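You operate a simulated robot arm through the tools that you are given. There is no shell and no other tool. Be economical: measure what you need, move in short steps, check, and stop when the job is done.

You are at the controls of a simulated robot arm. One attempt, no reset.

## Task
Fit the red handwheel, close the valve and tighten both dripping wing screws.
Fine: the wheel goes on the square spindle, closes the valve and stays there; valve closed before the wing screws are touched; the hex nut and the spanners stay.
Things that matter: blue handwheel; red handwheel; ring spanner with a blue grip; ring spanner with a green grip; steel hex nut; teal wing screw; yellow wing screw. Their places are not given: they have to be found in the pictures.

Only the result counts: the job must be done as asked and must still hold three seconds after the hand-in. Knocking over, shifting, dropping, spilling or breaking anything else fails it.

## Robot
A 6-joint arm with a two-finger parallel gripper, fixed in place. Base frame: the origin is at the foot of the arm, x ahead of it, y to its left, z up; the work surface is at about z = 0. Lengths are in cm, angles in degrees, forces in N, time in s.
With the tool pointing down near the work surface it reaches from about 18 to 46 cm from the base axis. Its first joint turns from -70.0 to 70.0 degrees. Payload 1.9 kg.
Tool frame: the origin (TCP) lies between the finger pads and is the grasp point; the fingertips stand 2.3 cm ahead of it; z points along the fingers, y is the line along which they close. The gripper opens to 9.4 cm. The fingers are 3.8 cm wide and 1 cm thick; the gripper's body (5.4 by 9.6 cm) begins 3.9 cm behind the TCP.
Orientation is that of the tool frame in the base frame, as a unit quaternion [x, y, z, w]. With the fingers straight down and closing along the base's y, the tool's x points along the base's -x, its y along +y and its z along -z.

## Interface
- The arm moves only by the tool apply_moves. Its argument "steps" is a list of rows, each a list of 7 numbers: the shift along the tool's x, y, z in cm, then the turn, a rotation vector about the tool's x, y, z in degrees, then the closure in counts, from 0 (fully open) to 255 (shut). In form: [[dx, dy, dz, rx, ry, rz, gripper], ...]. A call has 1 to 12 rows; each row shifts and turns the commanded pose from where the row before left it, along the tool's axes as they then stand. Each row takes 0.2 s and may step no farther than 5 cm and 8.6 degrees from the row before; otherwise, or with a gripper value out of range, the whole call is refused. A pose out of reach is approached as far as the arm can. The call stops where the force on the tool passes 70 N (or 10 N more than at its start, if that is more) or the arm is blocked; 0.2 s more then pass. Each finger travels about 10.8 cm/s and halts on what it meets, pressing with about 41 N; the grip force reading is that of the motor and also rises with nothing between the fingers. The clock runs only during rows and for 0.2 s after the last one: add rows that do not move to give the fingers time. The reply holds the time, the measured pose of the TCP, the force on the tool along the base axes, the opening and the grip force, in the units named above and with some noise, with the torque about the TCP (base axes, N m) and any sound that the robot's microphone picked up, and new pictures: "views" is both (left out), scene, wrist or none.
- Cameras (640 x 400 px; columns grow to the right, rows downward): "scene" is fixed at [5.67, 30.98, 43.01]; the picture's right is [-0.77, -0.64, 0.00], its down [-0.33, 0.39, -0.86] and it looks along [0.55, -0.66, -0.51] (base axes); focal length 214 px, centre (320, 200). "wrist" rides on the gripper at [8.6, 1.6, -7.5] in the tool frame; the picture's right is [-0.18, 0.98, 0.00], its down [-0.58, -0.11, -0.81] and it looks along [-0.79, -0.15, 0.59] (tool axes); focal length 243 px, centre (320, 200).
- probe_pixels(camera, pixels): for up to 12 pixels [column, row] of the newest picture of that camera ("zoom" is the newest enlarged one), the place [x, y, z] in the base frame of the surface seen there, good to about 0.2 cm. No time passes.
- enlarge(camera, box): a new picture of the part [left, top, right, bottom] of that camera's present view, enlarged. No time passes.
- close_job(): hands the job in; it is judged then, once.

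Work in short steps. Measure before you move; look again where a grasp or a placing could have gone wrong, and mend it. You have 80 turns and 200 pictures in all, those below and enlarged ones among them. Open the gripper and draw the arm clear of the work before you hand the job in, unless the task says otherwise; then end with one line.

The tools are called after "Call:" as a command line: name --pt "numbers of a row" for each row, then --argument value for the rest, lists and objects as JSON in quotes. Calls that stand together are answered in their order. apply_moves: Moves the arm, as the interface text tells. Its arguments: {"type":"object","properties":{"steps":{"type":"array","items":{"type":"array","items":{"type":"number"}}},"views":{"type":"string","enum":["both","scene","wrist","none"]}},"required":["steps"]} The other tools are called the same way: probe_pixels (camera, pixels) gives the place of the surface under pixels of a picture; enlarge (camera, box) takes an enlarged picture of a part of a camera's view; close_job () hands the job in.

At the start:

```text
time: 0.0
eef_pos: [15.5, 21.95, 38.28]
orientation: [0.0, 1.0, 0.0, -0.001]
ft_force: [0.0, -0.7, -0.4]
ft_torque: [-0.02, -0.01, 0.01]
opening: 9.4
gripper_force: 0.0
```

scene: 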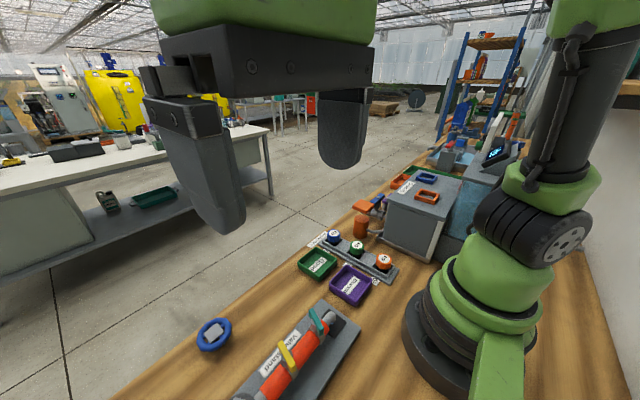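
wrist: 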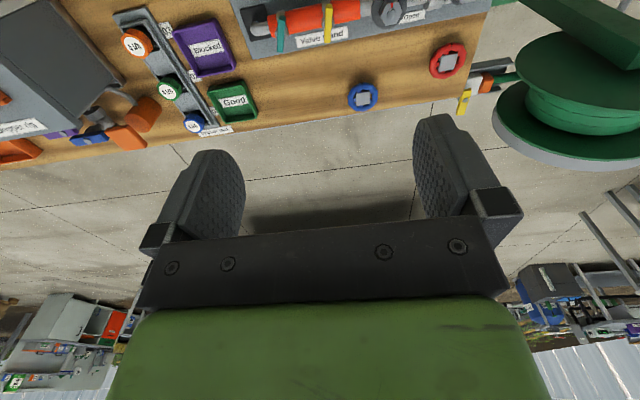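

The wrist picture shows the valve stand near (310,20), the red wheel at (448,60) and the blue wheel at (362,96). I enlarge and probe these.

Call:
enlarge --camera "wrist" --box '[230, 0, 500, 120]'

Call:
enlarge --camera "scene" --box '[180, 280, 380, 400]'

Call:
probe_pixels --camera "wrist" --pixels '[[448, 60], [448, 45], [362, 96], [280, 20], [328, 15], [390, 12], [410, 100], [325, 38], [485, 75]]'

```text
2.37 times, centred on (365, 60) of wrist
```

zoom: 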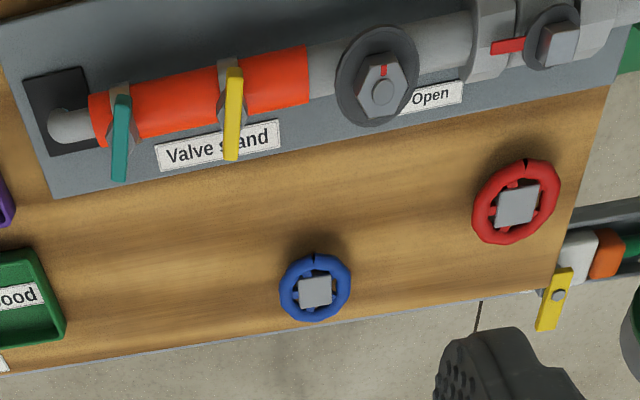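

```text
3.20 times, centred on (280, 340) of scene
```

zoom: 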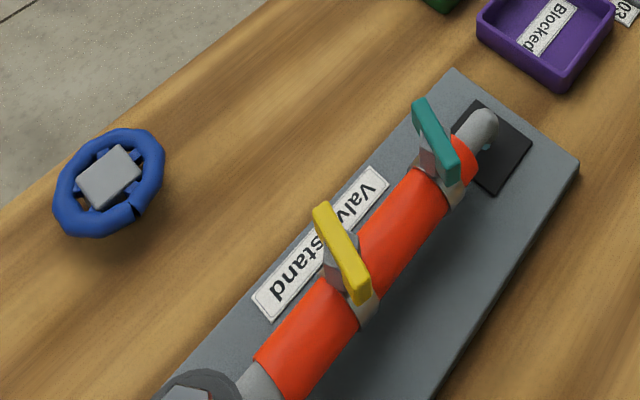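

```text
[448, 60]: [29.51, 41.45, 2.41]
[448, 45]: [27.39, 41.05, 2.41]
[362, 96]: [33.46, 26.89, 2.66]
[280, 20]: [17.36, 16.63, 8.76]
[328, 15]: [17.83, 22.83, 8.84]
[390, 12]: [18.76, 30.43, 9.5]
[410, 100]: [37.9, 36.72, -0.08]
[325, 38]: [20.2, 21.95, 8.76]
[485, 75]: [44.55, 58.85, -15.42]
```

The spindle lies at the top edge of the wrist picture, so I shift toward +y and tilt the camera down to see it.

Call:
apply_moves --pt "1 3 0 0 8 0 0" --pt "0 3 0 0 8 0 0" --pt "0 2 0 0 8 0 0" --pt "0 0 0 0 0 0 0"

```text
time: 1.0
eef_pos: [14.42, 30.07, 38.28]
orientation: [0.0, 0.978, 0.001, -0.209]
ft_force: [-0.9, 0.7, -0.6]
ft_torque: [0.0, -0.02, 0.03]
opening: 9.41
gripper_force: 0.1
```

scene: 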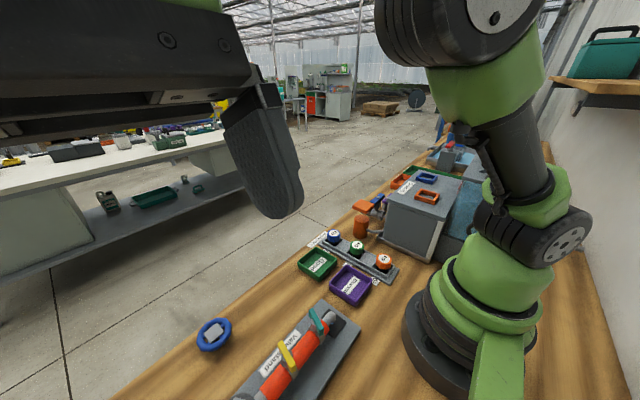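
wrist: 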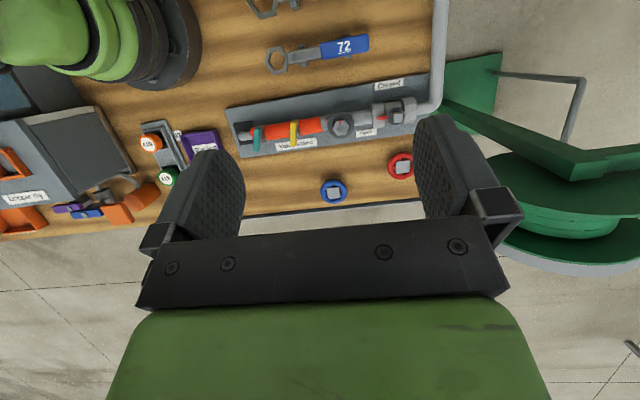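

Now the whole stand is visible; I enlarge the stand and wheels.

Call:
enlarge --camera "wrist" --box '[310, 70, 450, 210]'

Call:
enlarge --camera "wrist" --box '[225, 70, 445, 210]'

Call:
probe_pixels --camera "wrist" --pixels '[[401, 167], [401, 155], [388, 167], [413, 167], [333, 191], [395, 115], [396, 106], [340, 127], [380, 115], [293, 133], [257, 139], [310, 126]]'

```text
2.86 times, centred on (380, 140) of wrist
```

zoom: 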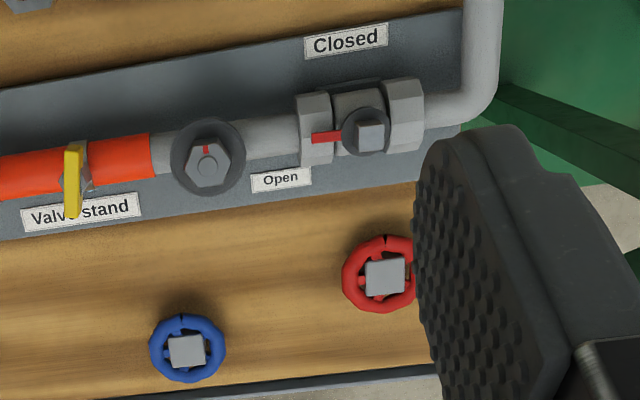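

```text
2.86 times, centred on (335, 140) of wrist
```

zoom: 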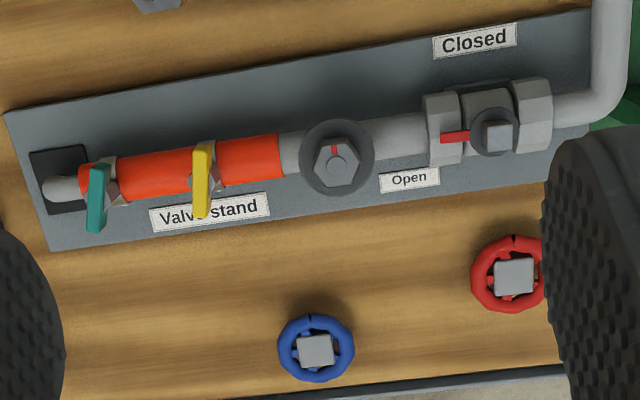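

```text
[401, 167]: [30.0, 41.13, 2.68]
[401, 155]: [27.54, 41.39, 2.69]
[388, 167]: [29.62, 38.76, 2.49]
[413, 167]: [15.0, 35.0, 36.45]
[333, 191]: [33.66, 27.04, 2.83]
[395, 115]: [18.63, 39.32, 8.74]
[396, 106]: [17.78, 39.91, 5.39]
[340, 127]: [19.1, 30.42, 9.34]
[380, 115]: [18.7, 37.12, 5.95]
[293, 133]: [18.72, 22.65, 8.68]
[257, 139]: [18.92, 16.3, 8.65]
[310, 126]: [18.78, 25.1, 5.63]
```

The square spindle is near (18.6,39.3,8.7), with its red pointer along −y and "Closed" toward −x. I undo the tilt, yaw to face radially and move closer to the red wheel at about (28.9,41.2).

Call:
apply_moves --pt "0 0 0 0 -8 0 0" --pt "0 0 0 0 -8 0 0" --pt "0 0 0 0 -8 0 0" --pt "-3 2 3 0 0 0 0" --pt "-3 2 3 0 0 0 0" --pt "-3 2 3 0 0 0 0" --pt "-2 0 3 0 0 0 0" --views "none"

Call:
apply_moves --pt "0 0 3 0 0 -8 0" --pt "0 0 3 0 0 -8 0" --pt "0 0 0 0 0 -8 0" --pt "0 0 0 0 0 -8 0" --pt "0 0 0 0 0 -8 0" --pt "0 0 0 0 0 -8 0" --pt "0 0 0 0 0 -7 0" --pt "0 0 0 0 0 0 0"

```text
time: 1.8
eef_pos: [15.0, 29.97, 38.82]
orientation: [0.008, 1.0, 0.01, -0.005]
ft_force: [10.9, 1.6, 20.2]
ft_torque: [0.52, 2.54, -0.5]
opening: 9.39
gripper_force: 0.0
stopped in row 4: the force on the tool passed its limit at 94 N (the readings are from after the stop); the commanded pose is now the measured one
```

```text
time: 2.1
eef_pos: [14.79, 29.97, 38.58]
orientation: [-0.008, 1.0, 0.022, -0.006]
ft_force: [13.3, 2.3, 27.1]
ft_torque: [0.55, 3.34, -0.58]
opening: 9.41
gripper_force: 0.0
stopped in row 1: the force on the tool passed its limit at 93 N (the readings are from after the stop); the commanded pose is now the measured one
```

scene: 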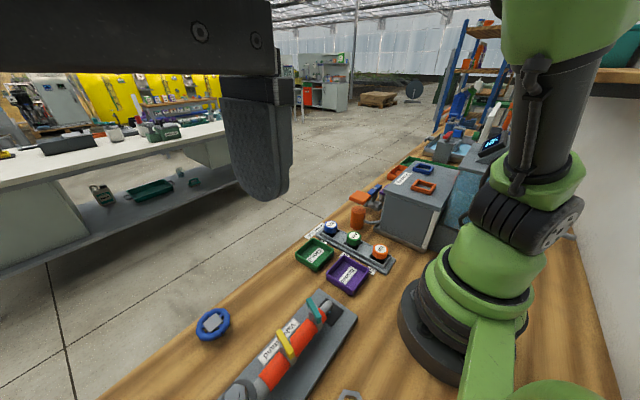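
wrist: 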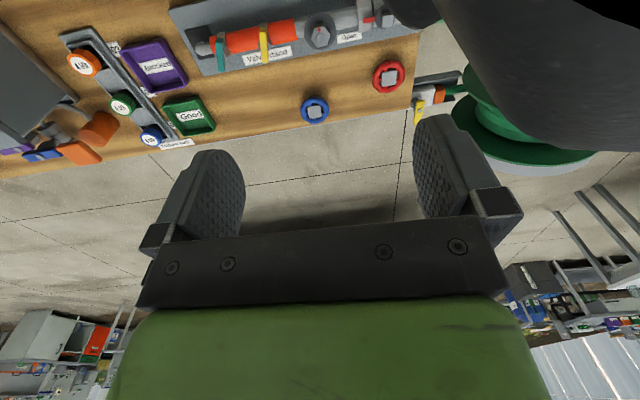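

The arm met something; a dark body shows at (540,70) in the wrist picture. I probe it before moving on.

Call:
probe_pixels --camera "wrist" --pixels '[[480, 30], [540, 70], [600, 120], [630, 60], [415, 10], [560, 20], [520, 10]]'

Call:
enlarge --camera "wrist" --box '[380, 0, 640, 170]'

```text
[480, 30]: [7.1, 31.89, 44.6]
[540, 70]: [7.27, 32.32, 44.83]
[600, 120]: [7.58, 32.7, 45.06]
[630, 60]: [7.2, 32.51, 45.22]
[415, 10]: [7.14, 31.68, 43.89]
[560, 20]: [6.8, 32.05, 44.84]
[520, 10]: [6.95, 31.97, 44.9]
```

```text
2.35 times, centred on (510, 85) of wrist
```

zoom: 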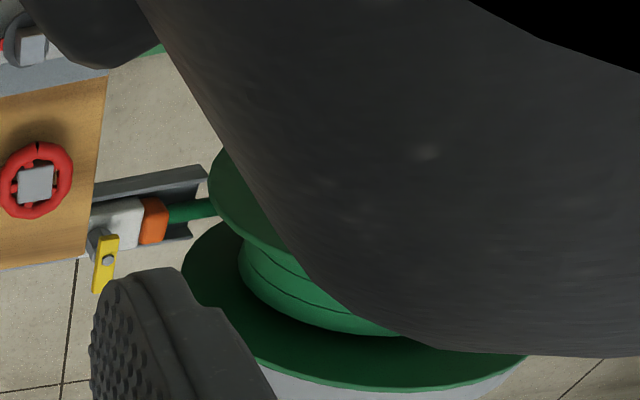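

That is the scene camera's body on its mount, against which the wrist camera has come down. I lift straight up and re-tilt to reverse the motion.

Call:
apply_moves --pt "0 0 -1.5 0 0 0 0" --pt "0 0 -1.5 0 4 0 0" --pt "0 0 0 0 8 0 0" --pt "0 0 0 0 8 0 0" --pt "0 0 0 0 0 0 0"

```text
time: 3.3
eef_pos: [14.51, 29.13, 40.53]
orientation: [-0.013, 0.983, 0.018, -0.18]
ft_force: [0.0, -0.2, 0.5]
ft_torque: [-0.01, 0.0, 0.02]
opening: 9.36
gripper_force: 0.1
out of reach, approached as far as the arm can: row 4
```

scene: 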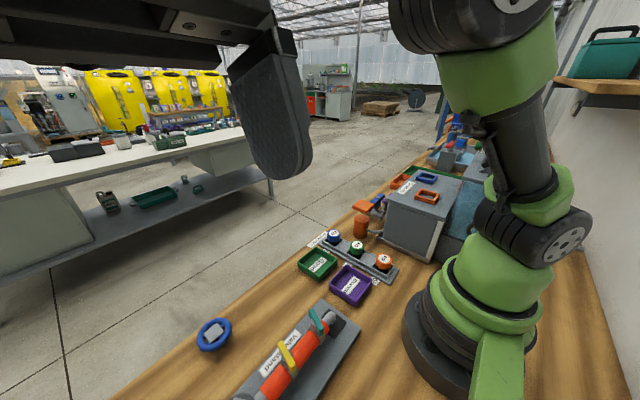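
wrist: 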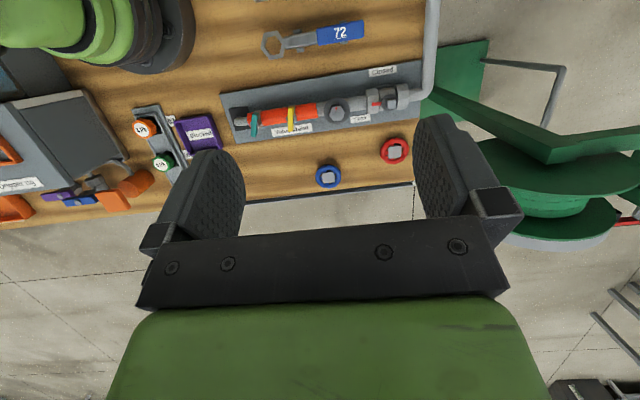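

Free again, and the scene view is unchanged. I move out along +x away from the scene camera, then lower.

Call:
apply_moves --pt "-3.3 0 -0.6 0 0 0 0" --pt "-3.8 0 0.7 0 0 0 0" --pt "-3.8 0 0.7 0 0 0 0" --pt "-1.4 0 3.7 0 0 0 0" --pt "0 0 0 0 0 0 0" --views "none"

```text
time: 4.5
eef_pos: [23.09, 28.52, 30.39]
orientation: [-0.012, 0.983, 0.017, -0.181]
ft_force: [0.8, 0.5, -0.6]
ft_torque: [0.02, 0.02, 0.02]
opening: 9.39
gripper_force: 0.1
out of reach, approached as far as the arm can: row 1, 2, 3
```

Now clear; I untilt and yaw to radial.

Call:
apply_moves --pt "0 0 0 0 -7 0 0" --pt "0 0 0 0 -7 0 0" --pt "0 0 0 0 -7 0 0" --pt "0 0 2 0 0 -8 0" --pt "0 0 2 0 0 -8 0" --pt "0 0 2 0 0 -8 0" --pt "0 0 2 0 0 -8 0" --pt "0 0 2 0 0 -8 0" --pt "0 0 0 0 0 -8 0" --pt "0 0 0 0 0 -6 0" --pt "0 0 0 0 0 0 0"

```text
time: 6.9
eef_pos: [23.15, 28.92, 20.38]
orientation: [-0.463, 0.886, 0.015, 0.011]
ft_force: [0.8, 0.9, -0.6]
ft_torque: [-0.03, -0.01, -0.02]
opening: 9.39
gripper_force: 0.1
```

scene: 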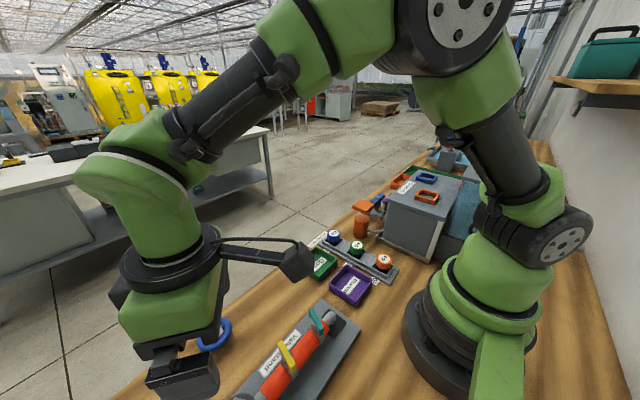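
wrist: 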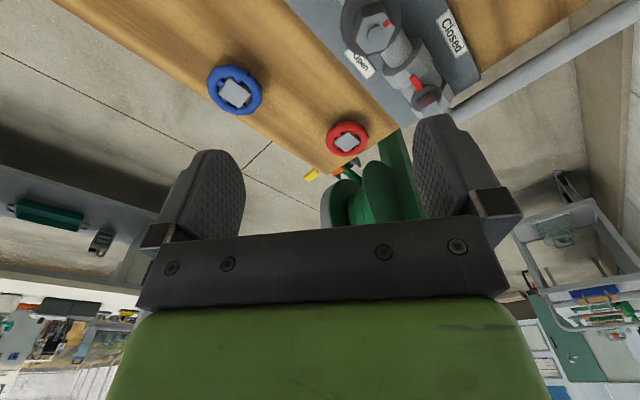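

The red wheel is at (346,139) in the wrist view; I move closer along the radius and lower.

Call:
apply_moves --pt "-3.5 1.2 3 0 0 0 0" --pt "-3.5 1.2 3 0 0 0 0" --pt "0 0 0 0 0 0 0"

```text
time: 7.7
eef_pos: [25.12, 36.33, 14.67]
orientation: [-0.462, 0.887, 0.015, 0.009]
ft_force: [-0.1, 0.6, 0.4]
ft_torque: [-0.01, 0.0, 0.02]
opening: 9.4
gripper_force: 0.2
```

scene: 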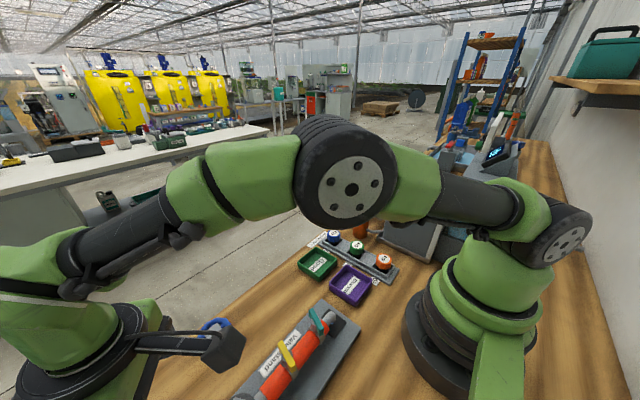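
wrist: 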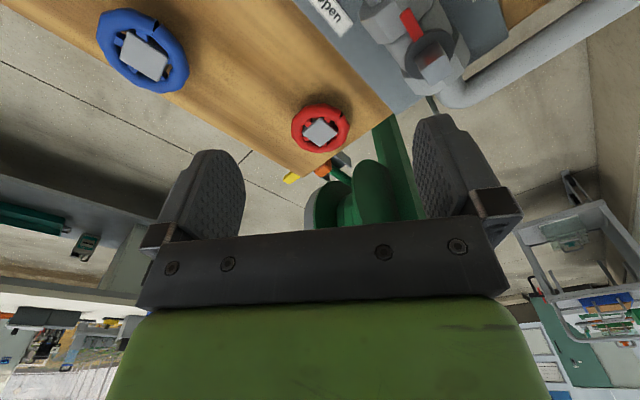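

Call:
enlarge --camera "wrist" --box '[280, 85, 360, 165]'

Call:
enlarge --camera "wrist" --box '[350, 0, 510, 110]'

```text
5.00 times, centred on (320, 125) of wrist
```

zoom: 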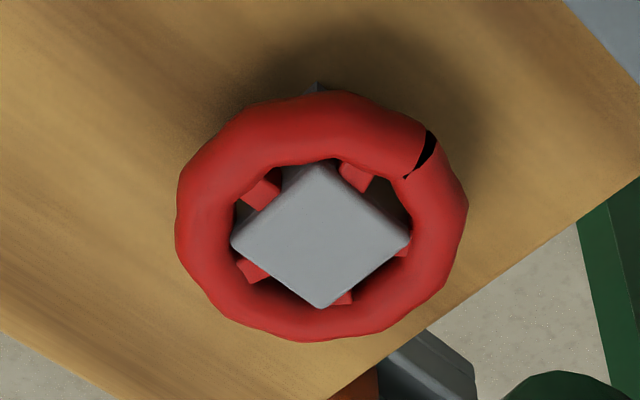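

```text
3.64 times, centred on (430, 55) of wrist
```

zoom: 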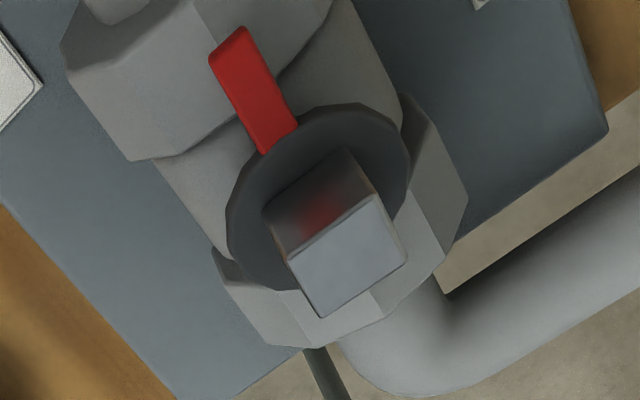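

The spindle's square and the wheel's square hub are clear; I probe the spindle top corners for position and yaw.

Call:
probe_pixels --camera "zoom" --pixels '[[348, 257], [293, 263], [371, 201], [402, 255], [323, 312], [235, 45], [285, 135], [235, 200], [395, 180], [310, 120]]'

Call:
probe_pixels --camera "wrist" --pixels '[[320, 131], [320, 119], [304, 133], [336, 133], [320, 145], [301, 128], [346, 133], [322, 108], [318, 151], [340, 112]]'

```text
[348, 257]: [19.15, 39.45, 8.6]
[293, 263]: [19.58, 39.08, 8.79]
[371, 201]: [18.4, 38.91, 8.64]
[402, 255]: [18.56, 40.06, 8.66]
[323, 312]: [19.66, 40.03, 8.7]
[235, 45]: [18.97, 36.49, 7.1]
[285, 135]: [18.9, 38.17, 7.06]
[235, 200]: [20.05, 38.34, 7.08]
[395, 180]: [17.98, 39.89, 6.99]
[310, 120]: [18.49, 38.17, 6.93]
```

```text
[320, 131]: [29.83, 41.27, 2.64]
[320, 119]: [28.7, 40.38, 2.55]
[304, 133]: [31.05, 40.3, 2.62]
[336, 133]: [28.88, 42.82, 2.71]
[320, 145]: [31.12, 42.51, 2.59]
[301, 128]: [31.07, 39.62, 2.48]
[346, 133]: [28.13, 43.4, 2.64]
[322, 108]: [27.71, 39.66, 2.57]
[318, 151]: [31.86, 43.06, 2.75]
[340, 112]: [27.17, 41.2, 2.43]
```

Computed: hub centre ≈ (30.0,41.5), yaw ≈0°; spindle centre ≈ (19.07,39.57), yaw ≈0°, disc at z 7.0, so the wheel needs only translation. I yaw so that the fingers close along x (clear of the pipe) and start tilting outward for reach.

Call:
apply_moves --pt "0 0 0 0 0 -7 0" --pt "0 0 0 0 0 -7 0" --pt "0 0 0 0 0 -7 0" --pt "0 0 0 0 0 -7 0" --pt "0 0 0 0 0 -6.8 0" --pt "0 0 0 0 -6 0 0" --pt "0 0 0 0 -6 0 0" --pt "0 0 0 0 0 0 0" --views "none"

```text
time: 9.5
eef_pos: [25.06, 36.16, 14.75]
orientation: [-0.701, 0.703, 0.086, 0.089]
ft_force: [-0.4, -0.2, -0.1]
ft_torque: [-0.01, 0.0, 0.02]
opening: 9.42
gripper_force: 0.1
```

Tool tilts 14° in +y, closing axis along base x. I go to above the wheel at z ≈ 8.

Call:
apply_moves --pt "-1.2 -1.7 2.6 0 0 0 0" --pt "-1.2 -1.7 2.6 0 0 0 0" --pt "-1.1 -1.6 2.6 0 0 0 0" --pt "0 0 0 0 0 0 0"

```text
time: 10.5
eef_pos: [29.02, 39.98, 8.9]
orientation: [-0.701, 0.703, 0.086, 0.088]
ft_force: [-0.2, 0.6, 0.5]
ft_torque: [0.03, -0.03, -0.03]
opening: 9.4
gripper_force: 0.0
out of reach, approached as far as the arm can: row 3
```

scene: 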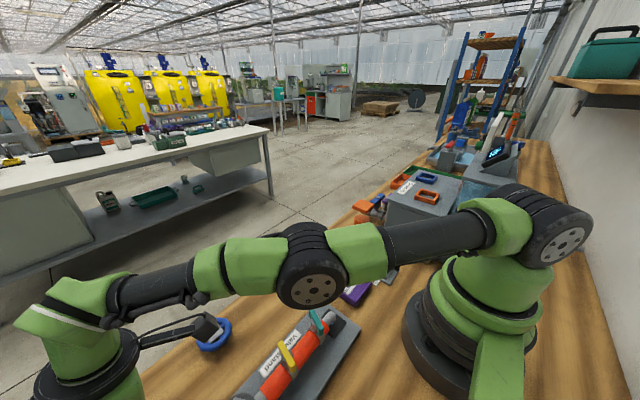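
wrist: 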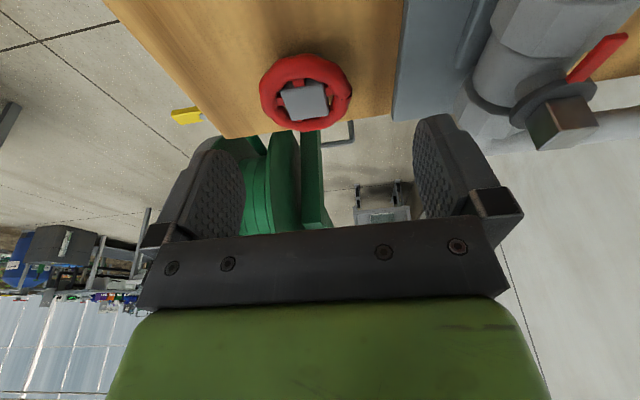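

Slightly out of reach, so I tilt 10° more and re-approach above the wheel.

Call:
apply_moves --pt "0 0 0 0 -5 0 0" --pt "0 0 0 0 -5 0 0" --pt "0 0 0 0 0 0 0" --views "wrist"

```text
time: 11.3
eef_pos: [29.11, 40.05, 9.03]
orientation: [-0.69, 0.693, 0.146, 0.15]
ft_force: [-0.2, -0.1, 0.0]
ft_torque: [0.0, -0.01, 0.01]
opening: 9.38
gripper_force: 0.0
```

wrist: 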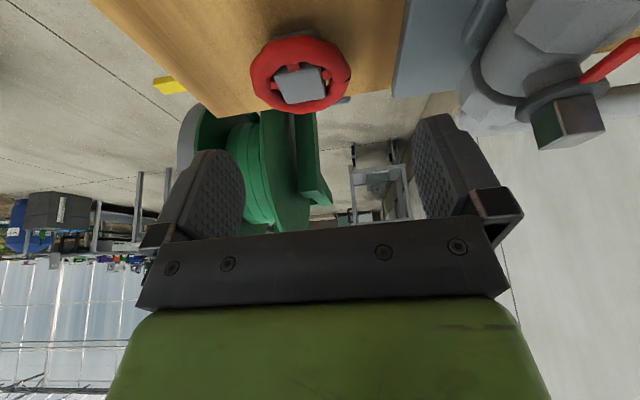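

I descend in two stages toward the grasp pose (30.0,41.5,3.1) and watch the reach.

Call:
apply_moves --pt "0.3 -0.5 1.5 0 0 0 0" --pt "0.3 -0.4 1.5 0 0 0 0" --pt "0.2 0 1 0 0 0 0" --pt "0 0 0 0 0 0 0"

```text
time: 12.3
eef_pos: [30.12, 40.99, 4.89]
orientation: [-0.691, 0.692, 0.147, 0.149]
ft_force: [0.0, 0.2, -0.4]
ft_torque: [0.0, 0.01, 0.05]
opening: 9.42
gripper_force: 0.0
```

scene: 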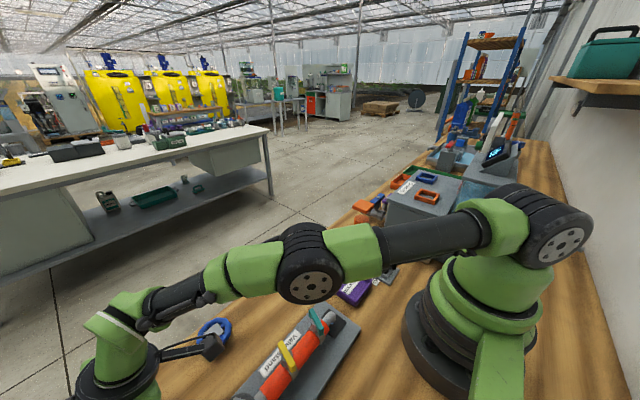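
wrist: 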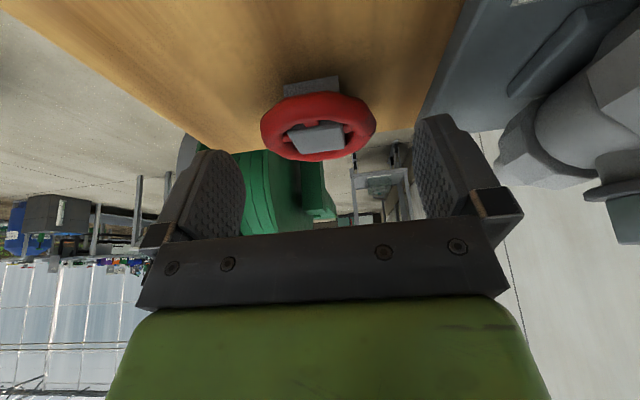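

The hub is centred between the fingers (col ~317). I descend the last 1.8 cm and close.

Call:
apply_moves --pt "0.15 0 0.9 0 0 0 0" --pt "0.15 0 0.9 0 0 0 0" --pt "0 0 0 0 0 0 0"

```text
time: 13.1
eef_pos: [29.69, 41.12, 3.32]
orientation: [-0.69, 0.693, 0.147, 0.151]
ft_force: [0.4, 0.7, -0.6]
ft_torque: [0.01, 0.04, 0.0]
opening: 9.41
gripper_force: 0.1
out of reach, approached as far as the arm can: row 2
```

scene: 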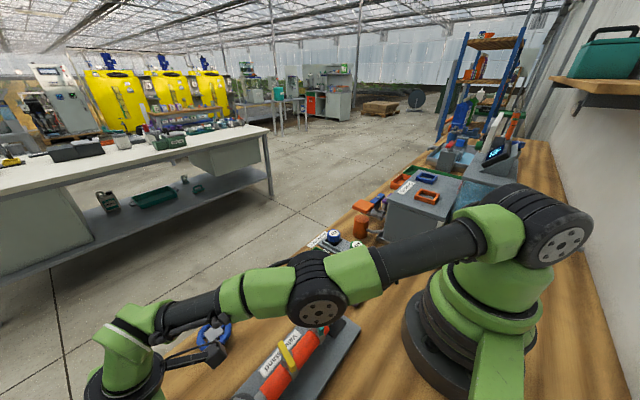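
wrist: 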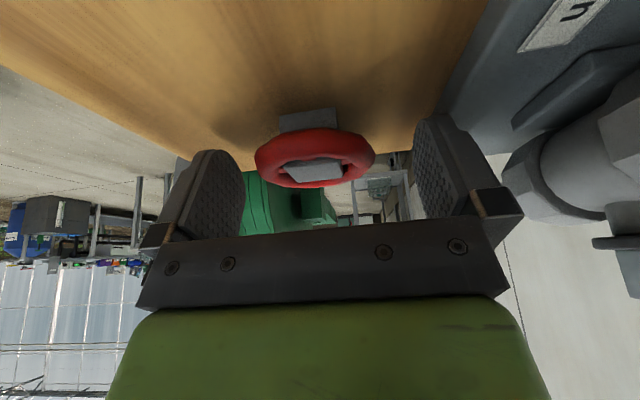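

Just short of reach; I tilt 6° more and shift the last 0.4 cm.

Call:
apply_moves --pt "0 0 0 0 -6 0 0" --pt "-0.25 -0.35 0.28 0 0 0 0" --pt "0 0 0 0 0 0 0" --views "wrist"

```text
time: 13.9
eef_pos: [30.45, 41.6, 2.97]
orientation: [-0.682, 0.683, 0.183, 0.186]
ft_force: [0.2, 0.2, 0.5]
ft_torque: [-0.01, -0.01, 0.03]
opening: 9.41
gripper_force: 0.2
out of reach, approached as far as the arm can: row 1, 2
```

wrist: 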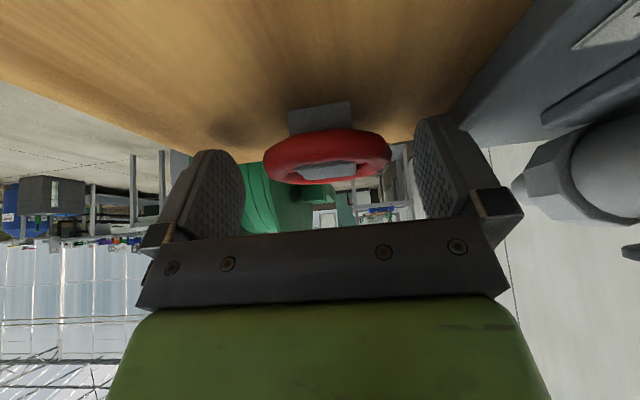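

TCP is at (30.45,41.6,2.97), wheel centre at col 328; I shift 0.38 in x, raise 0.2 and close the gripper.

Call:
apply_moves --pt "-0.1 0.38 -0.17 0 0 0 0" --pt "0 0 0 0 0 0 60" --pt "0 0 0 0 0 0 120" --pt "0 0 0 0 0 0 255" --pt "0 0 0 0 0 0 255" --pt "0 0 0 0 0 0 255"

```text
time: 15.3
eef_pos: [30.25, 41.74, 3.2]
orientation: [0.683, -0.683, -0.183, -0.186]
ft_force: [0.9, 1.1, 2.7]
ft_torque: [0.02, -0.04, 0.02]
opening: 5.75
gripper_force: 41.1
```

scene: 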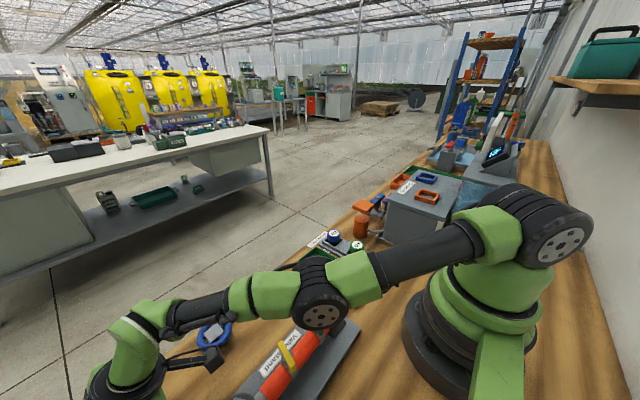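
wrist: 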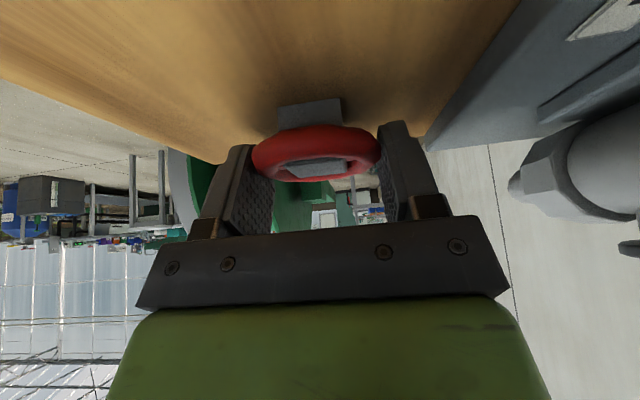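

The rim is held (5.75 cm). To place it on the spindle upright, I first carry it low to free table at about (28.5,33.7), clear of the blue wheel, to set it down and regrip without the tilt. First the lift.

Call:
apply_moves --pt "-0.6 0 -1.04 0 0 0 255" --pt "-0.6 0 -1.04 0 0 0 255" --pt "0 0 0 0 0 0 255"

```text
time: 16.1
eef_pos: [30.48, 42.25, 5.53]
orientation: [-0.682, 0.683, 0.182, 0.185]
ft_force: [0.2, -0.6, -0.4]
ft_torque: [0.01, 0.01, 0.0]
opening: 5.77
gripper_force: 41.7
out of reach, approached as far as the arm can: row 1
```

scene: 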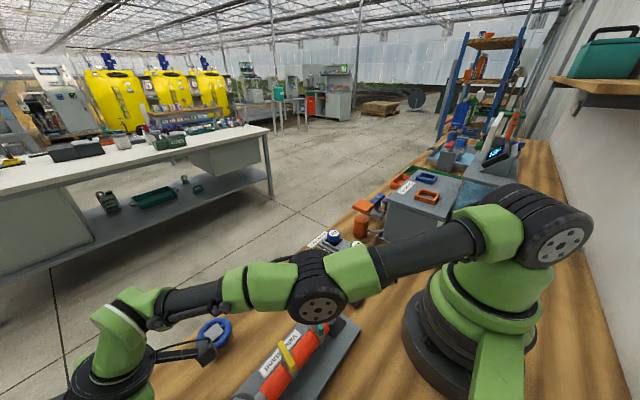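
wrist: 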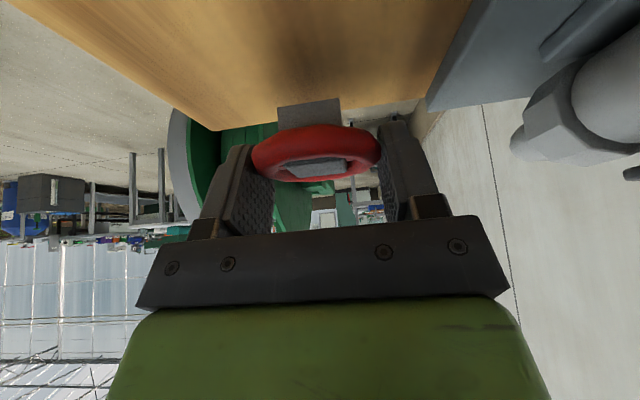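

Wheel lifted and steady. I carry it back toward (28.5,34).

Call:
apply_moves --pt "2.38 0.67 -1.39 0 0 0 255" --pt "2.38 0.67 -1.39 0 0 0 255" --pt "2.38 0.67 -1.39 0 0 0 255" --pt "0 0 0 0 0 0 255"

```text
time: 17.1
eef_pos: [28.3, 33.66, 5.55]
orientation: [-0.682, 0.683, 0.182, 0.187]
ft_force: [-0.4, 0.3, -0.2]
ft_torque: [0.0, 0.0, 0.01]
opening: 5.77
gripper_force: 40.9
out of reach, approached as far as the arm can: row 1
```

scene: 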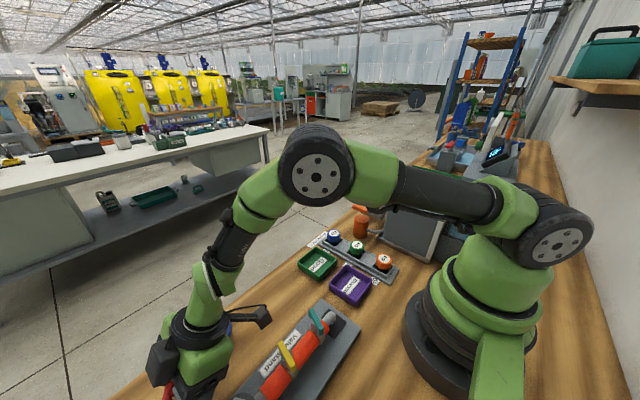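
wrist: 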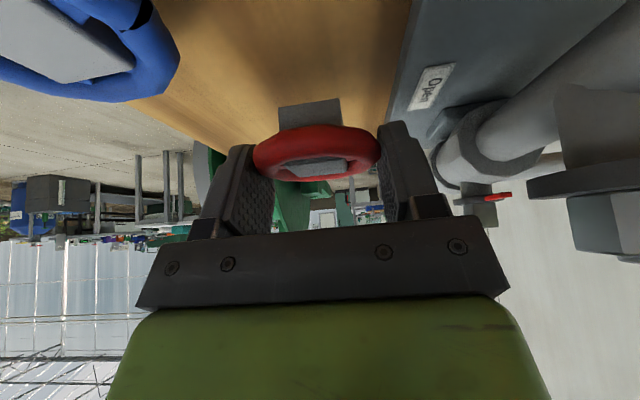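

Clear of the blue wheel in x (camera x≈26.7, blue rim from 30.7). I lower to the table at TCP z ≈3.25.

Call:
apply_moves --pt "0.4 0 0.69 0 0 0 255" --pt "0.4 0 0.69 0 0 0 255" --pt "0.33 0 0.57 0 0 0 255" --pt "0 0 0 0 0 0 255" --views "wrist"

```text
time: 18.1
eef_pos: [28.26, 33.62, 3.16]
orientation: [-0.681, 0.684, 0.183, 0.186]
ft_force: [-0.2, 0.4, -0.1]
ft_torque: [-0.03, 0.0, -0.01]
opening: 5.76
gripper_force: 41.0
```

wrist: 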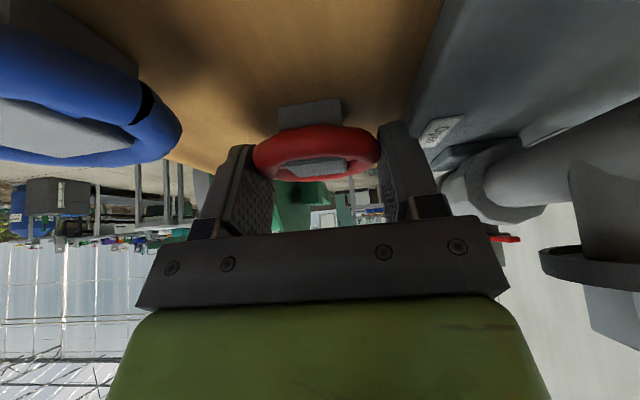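

No contact force yet; I lower 0.12 more and then release slowly.

Call:
apply_moves --pt "0.06 0 0.1 0 0 0 255" --pt "0 0 0 0 0 0 255" --pt "0 0 0 0 0 0 80" --pt "0 0 0 0 0 0 60" --pt "0 0 0 0 0 0 0" --pt "0 0 0 0 0 0 0" --views "wrist"

```text
time: 19.5
eef_pos: [28.61, 33.54, 3.25]
orientation: [0.683, -0.683, -0.176, -0.19]
ft_force: [45.5, 2.4, -10.6]
ft_torque: [0.14, -1.47, 0.33]
opening: 7.34
gripper_force: 0.0
```

wrist: 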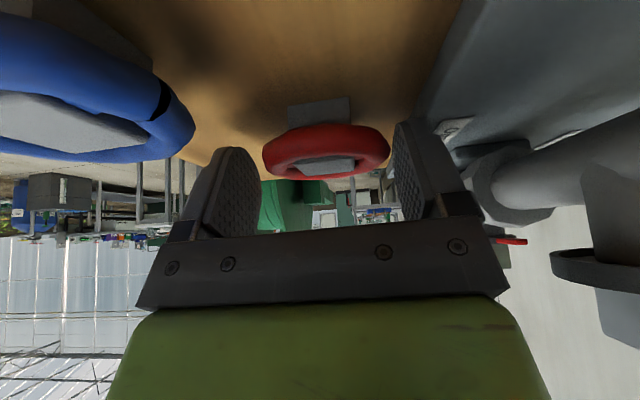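

The right finger met the stand's edge (45 N along +x). I close a little to about 6.8 cm opening to release that pressure, then back off upward.

Call:
apply_moves --pt "0 0 0 0 0 0 70" --pt "0 0 0 0 0 0 70" --pt "0 0 0 0 0 0 70"

```text
time: 20.3
eef_pos: [28.36, 33.71, 3.13]
orientation: [-0.682, 0.683, 0.183, 0.184]
ft_force: [9.4, -3.8, 0.9]
ft_torque: [-0.12, -0.12, 0.23]
opening: 6.44
gripper_force: 0.1
```

scene: 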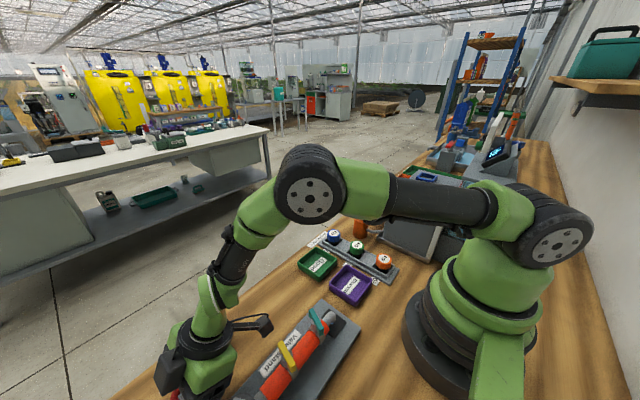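
wrist: 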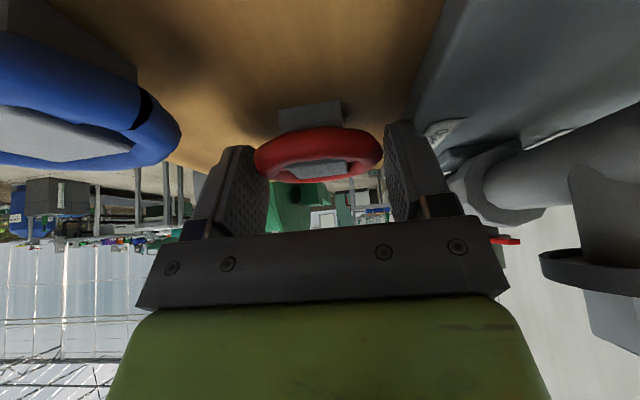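

Wheel stands free between the fingers. I back off along the tool axis.

Call:
apply_moves --pt "0 0 -1 0 0 0 70" --pt "0 0 -2 0 0 0 70" --pt "0 0 -3 0 0 0 70" --pt "0 0 -3 0 0 0 70" --pt "0 0 0 0 0 0 70"

```text
time: 21.5
eef_pos: [28.21, 29.17, 11.02]
orientation: [-0.682, 0.683, 0.184, 0.185]
ft_force: [0.1, -0.5, 0.1]
ft_torque: [0.01, 0.01, -0.07]
opening: 6.8
gripper_force: 0.1
```

scene: 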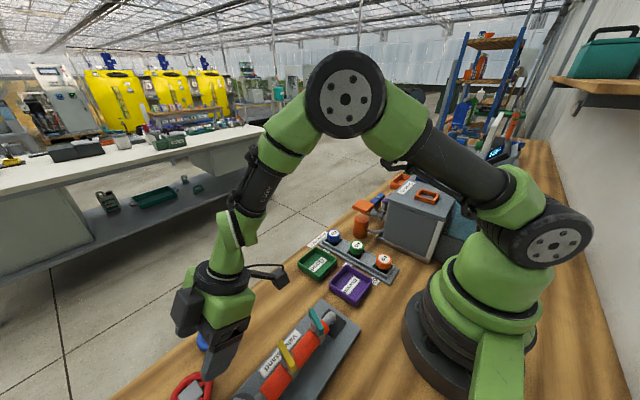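
wrist: 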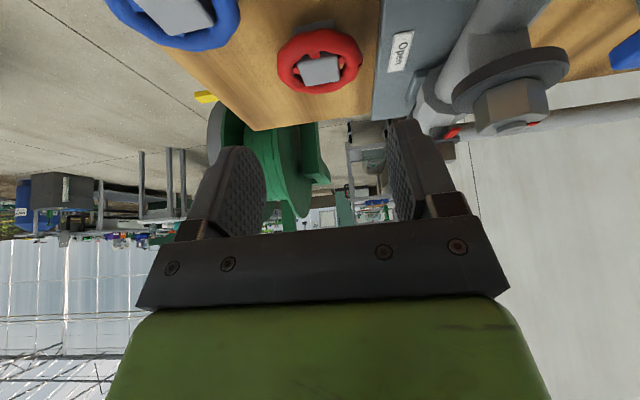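

Wheel stands at about (28.4,33.5). I untilt to vertical and look at wheel and spindle together.

Call:
apply_moves --pt "0 0 -1 0 7.6 0 70" --pt "0 0 -1 0 7.6 0 70" --pt "0 0 0 0 7.6 0 70" --pt "0 0 0 0 7.6 0 70" --pt "0 0 0 0 0 0 70" --views "wrist"

```text
time: 22.7
eef_pos: [28.23, 28.33, 12.75]
orientation: [-0.706, 0.709, -0.004, -0.001]
ft_force: [-0.3, 0.4, -0.1]
ft_torque: [-0.01, 0.01, -0.01]
opening: 6.82
gripper_force: 0.1
```

wrist: 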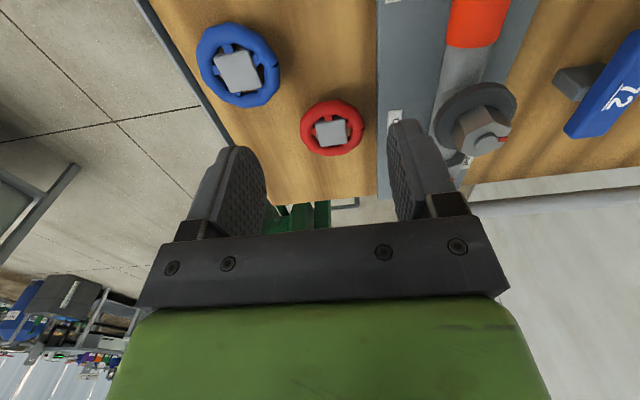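

Upright now. I enlarge the red wheel to measure its hub position and yaw, and probe the stand edge.

Call:
probe_pixels --camera "wrist" --pixels '[[331, 133], [315, 126], [345, 123], [349, 142], [320, 147], [302, 132], [362, 126], [370, 190], [384, 60], [392, 60]]'

Call:
enlarge --camera "wrist" --box '[292, 80, 388, 170]'

```text
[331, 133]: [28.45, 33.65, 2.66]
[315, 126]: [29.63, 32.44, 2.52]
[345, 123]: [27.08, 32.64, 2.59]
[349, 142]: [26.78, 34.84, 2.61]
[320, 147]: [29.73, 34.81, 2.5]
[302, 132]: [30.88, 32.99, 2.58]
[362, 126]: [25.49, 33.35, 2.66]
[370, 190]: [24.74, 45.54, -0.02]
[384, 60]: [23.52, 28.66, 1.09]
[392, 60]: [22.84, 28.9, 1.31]
```

```text
4.44 times, centred on (340, 125) of wrist
```

zoom: 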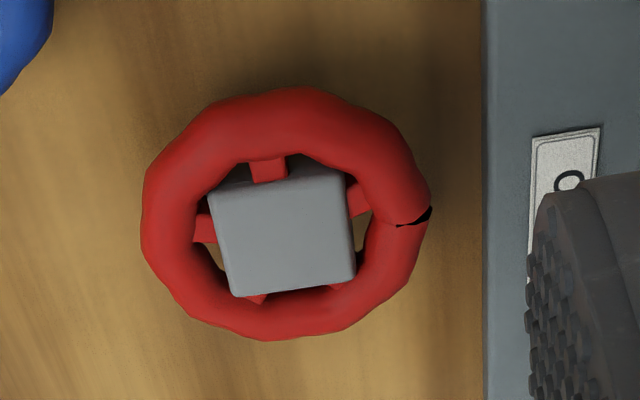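

Hub centre ≈ (28.25,33.55), yaw ≈0°, stand edge x≈23.6. I move over it and descend upright to z 3.5 with the fingers at 6.8 cm.

Call:
apply_moves --pt "-2.6 0 1 0 0 0 70" --pt "-2.6 0 2 0 0 0 70" --pt "0 0 2 0 0 0 70" --pt "0 0 1.5 0 0 0 70" --pt "0 0 0 0 0 0 70" --views "wrist"

```text
time: 23.9
eef_pos: [28.37, 33.43, 6.12]
orientation: [-0.706, 0.708, -0.002, 0.0]
ft_force: [0.6, 0.6, 0.1]
ft_torque: [-0.01, 0.0, 0.03]
opening: 6.81
gripper_force: 0.1
```

wrist: 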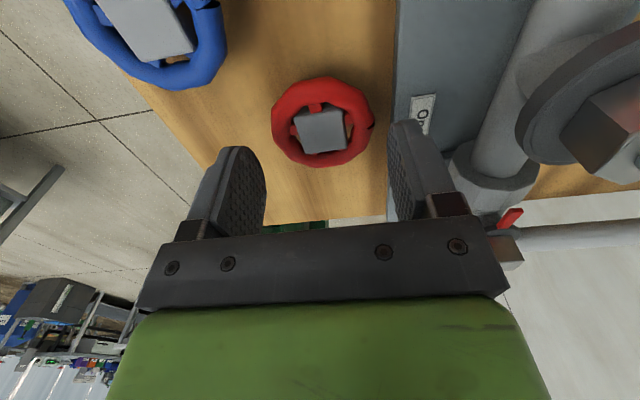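

The hub centre appears at (321,131), where the TCP axis predicts (320,133): aligned. I descend 2.6 and close.

Call:
apply_moves --pt "0 0 1.3 0 0 0 70" --pt "0 0 1.3 0 0 0 70" --pt "0 0 0 0 0 0 70" --pt "0 0 0 0 0 0 120" --pt "0 0 0 0 0 0 255" --pt "0 0 0 0 0 0 255" --views "wrist"

```text
time: 25.3
eef_pos: [28.36, 33.48, 3.8]
orientation: [-0.705, 0.709, -0.002, 0.0]
ft_force: [0.4, 0.0, -0.6]
ft_torque: [0.01, 0.0, -0.03]
opening: 5.75
gripper_force: 40.9
```

wrist: 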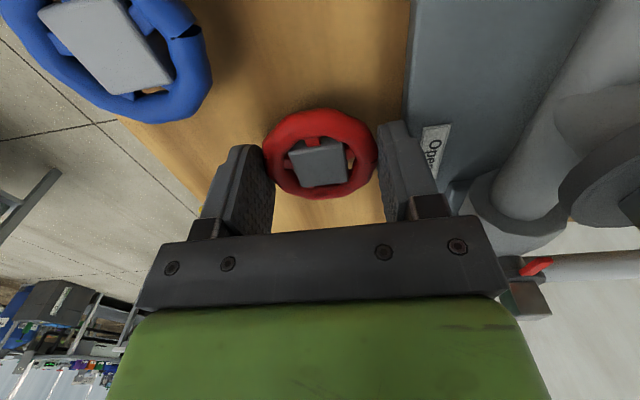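

Held at 5.75 cm. I lift 10 cm and carry it over the spindle at (19.07,39.57).

Call:
apply_moves --pt "0 0 -2.5 0 0 0 255" --pt "0 0 -4 0 0 0 255" --pt "0 0 -3.7 0 0 0 255" --pt "-2 3 0 0 0 0 255" --pt "-2 3 0 0 0 0 255" --pt "-1.5 2.5 0 0 0 0 255" --pt "0 0 0 0 0 0 255"

```text
time: 26.9
eef_pos: [19.73, 38.95, 13.77]
orientation: [-0.706, 0.708, -0.003, -0.001]
ft_force: [-0.4, -1.0, -0.3]
ft_torque: [0.01, -0.01, -0.02]
opening: 5.74
gripper_force: 40.9
```

scene: 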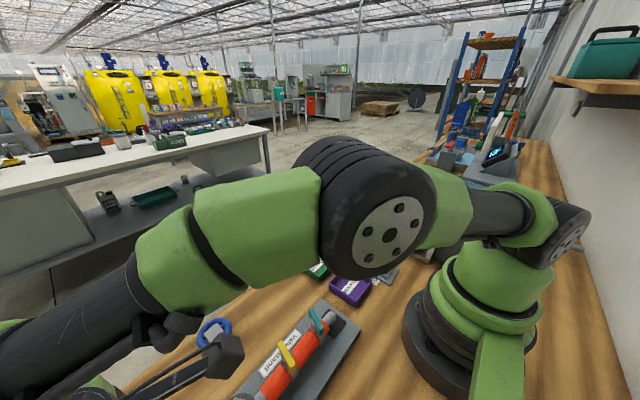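
wrist: 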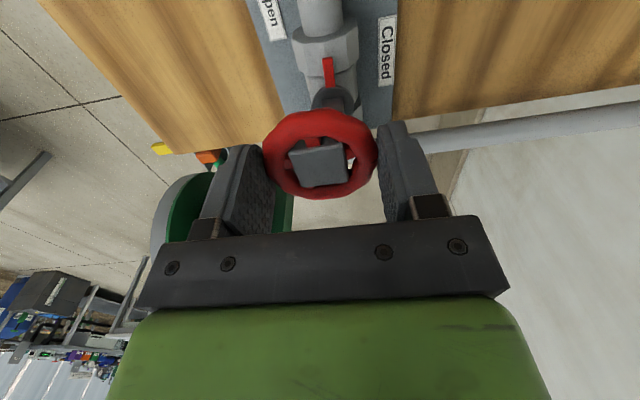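

Now the pointer and disc are partly visible beneath the wheel at (330,75)-(335,100). I enlarge and probe for alignment.

Call:
enlarge --camera "wrist" --box '[250, 30, 410, 210]'

Call:
probe_pixels --camera "wrist" --pixels '[[322, 62], [333, 62], [328, 75], [335, 100], [303, 150], [340, 148], [346, 170], [302, 182], [320, 160]]'

```text
2.22 times, centred on (330, 120) of wrist
```

zoom: 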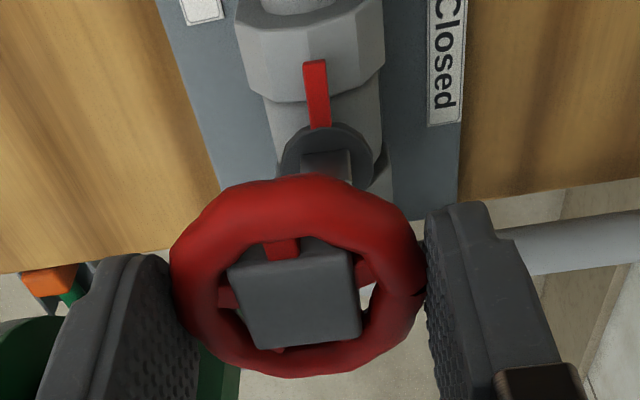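

```text
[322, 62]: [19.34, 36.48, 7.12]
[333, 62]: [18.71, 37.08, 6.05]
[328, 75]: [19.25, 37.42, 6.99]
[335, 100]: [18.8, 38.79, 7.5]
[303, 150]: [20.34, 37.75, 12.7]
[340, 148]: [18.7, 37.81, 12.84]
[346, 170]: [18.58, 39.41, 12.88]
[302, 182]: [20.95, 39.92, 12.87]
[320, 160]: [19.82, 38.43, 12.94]
```

Ray calculation: spindle centre ≈ (19.03,39.53), held hub centre ≈ (19.78,39.05), yaws agree within ~1°. I shift by (−0.72,+0.5) and lower 0.9 for a check.

Call:
apply_moves --pt "-0.5 0.72 0 0 0 0 255" --pt "0 0 0.5 0 0 0 255" --pt "0 0 0.4 0 0 0 255" --pt "0 0 0 0 0 0 255" --views "wrist"

Call:
enlarge --camera "wrist" --box '[250, 50, 410, 210]'

Call:
enlarge --camera "scene" --box '[140, 320, 300, 400]'

```text
time: 27.9
eef_pos: [19.18, 39.45, 12.85]
orientation: [-0.706, 0.708, -0.003, -0.001]
ft_force: [0.7, -0.5, 0.0]
ft_torque: [0.03, 0.0, -0.01]
opening: 5.76
gripper_force: 41.0
```

wrist: 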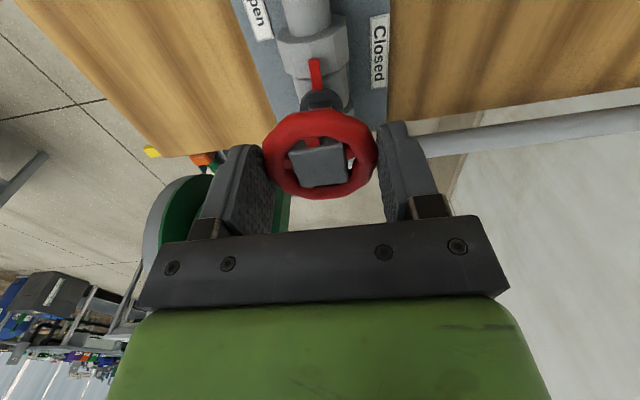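

```text
2.50 times, centred on (330, 130) of wrist
```

zoom: 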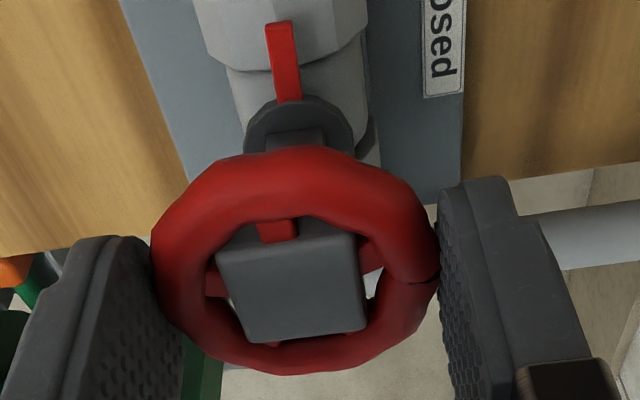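

```text
4.00 times, centred on (220, 360) of scene
```

zoom: 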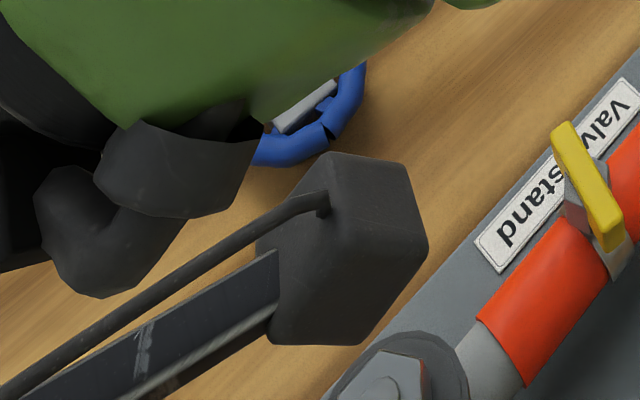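

Hub and spindle agree to within ~0.1 cm. I apply a small correction (x −0.08, y +0.05) and lower in small steps, feeling for contact.

Call:
apply_moves --pt "-0.05 0.08 0.2 0 0 0 255" --pt "0 0 0.2 0 0 0 255" --pt "0 0 0.2 0 0 0 255" --pt "0 0 0.2 0 0 0 255" --pt "0 0 0 0 0 0 255" --views "wrist"

```text
time: 29.1
eef_pos: [18.92, 39.59, 12.1]
orientation: [-0.706, 0.708, -0.002, -0.001]
ft_force: [-1.0, 0.0, -0.7]
ft_torque: [0.02, 0.0, 0.01]
opening: 5.72
gripper_force: 40.8
```

wrist: 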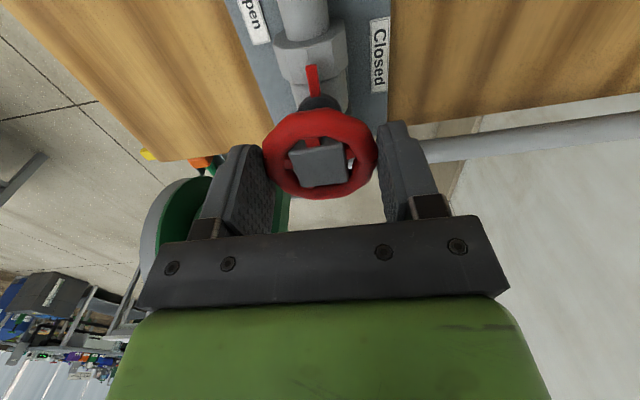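

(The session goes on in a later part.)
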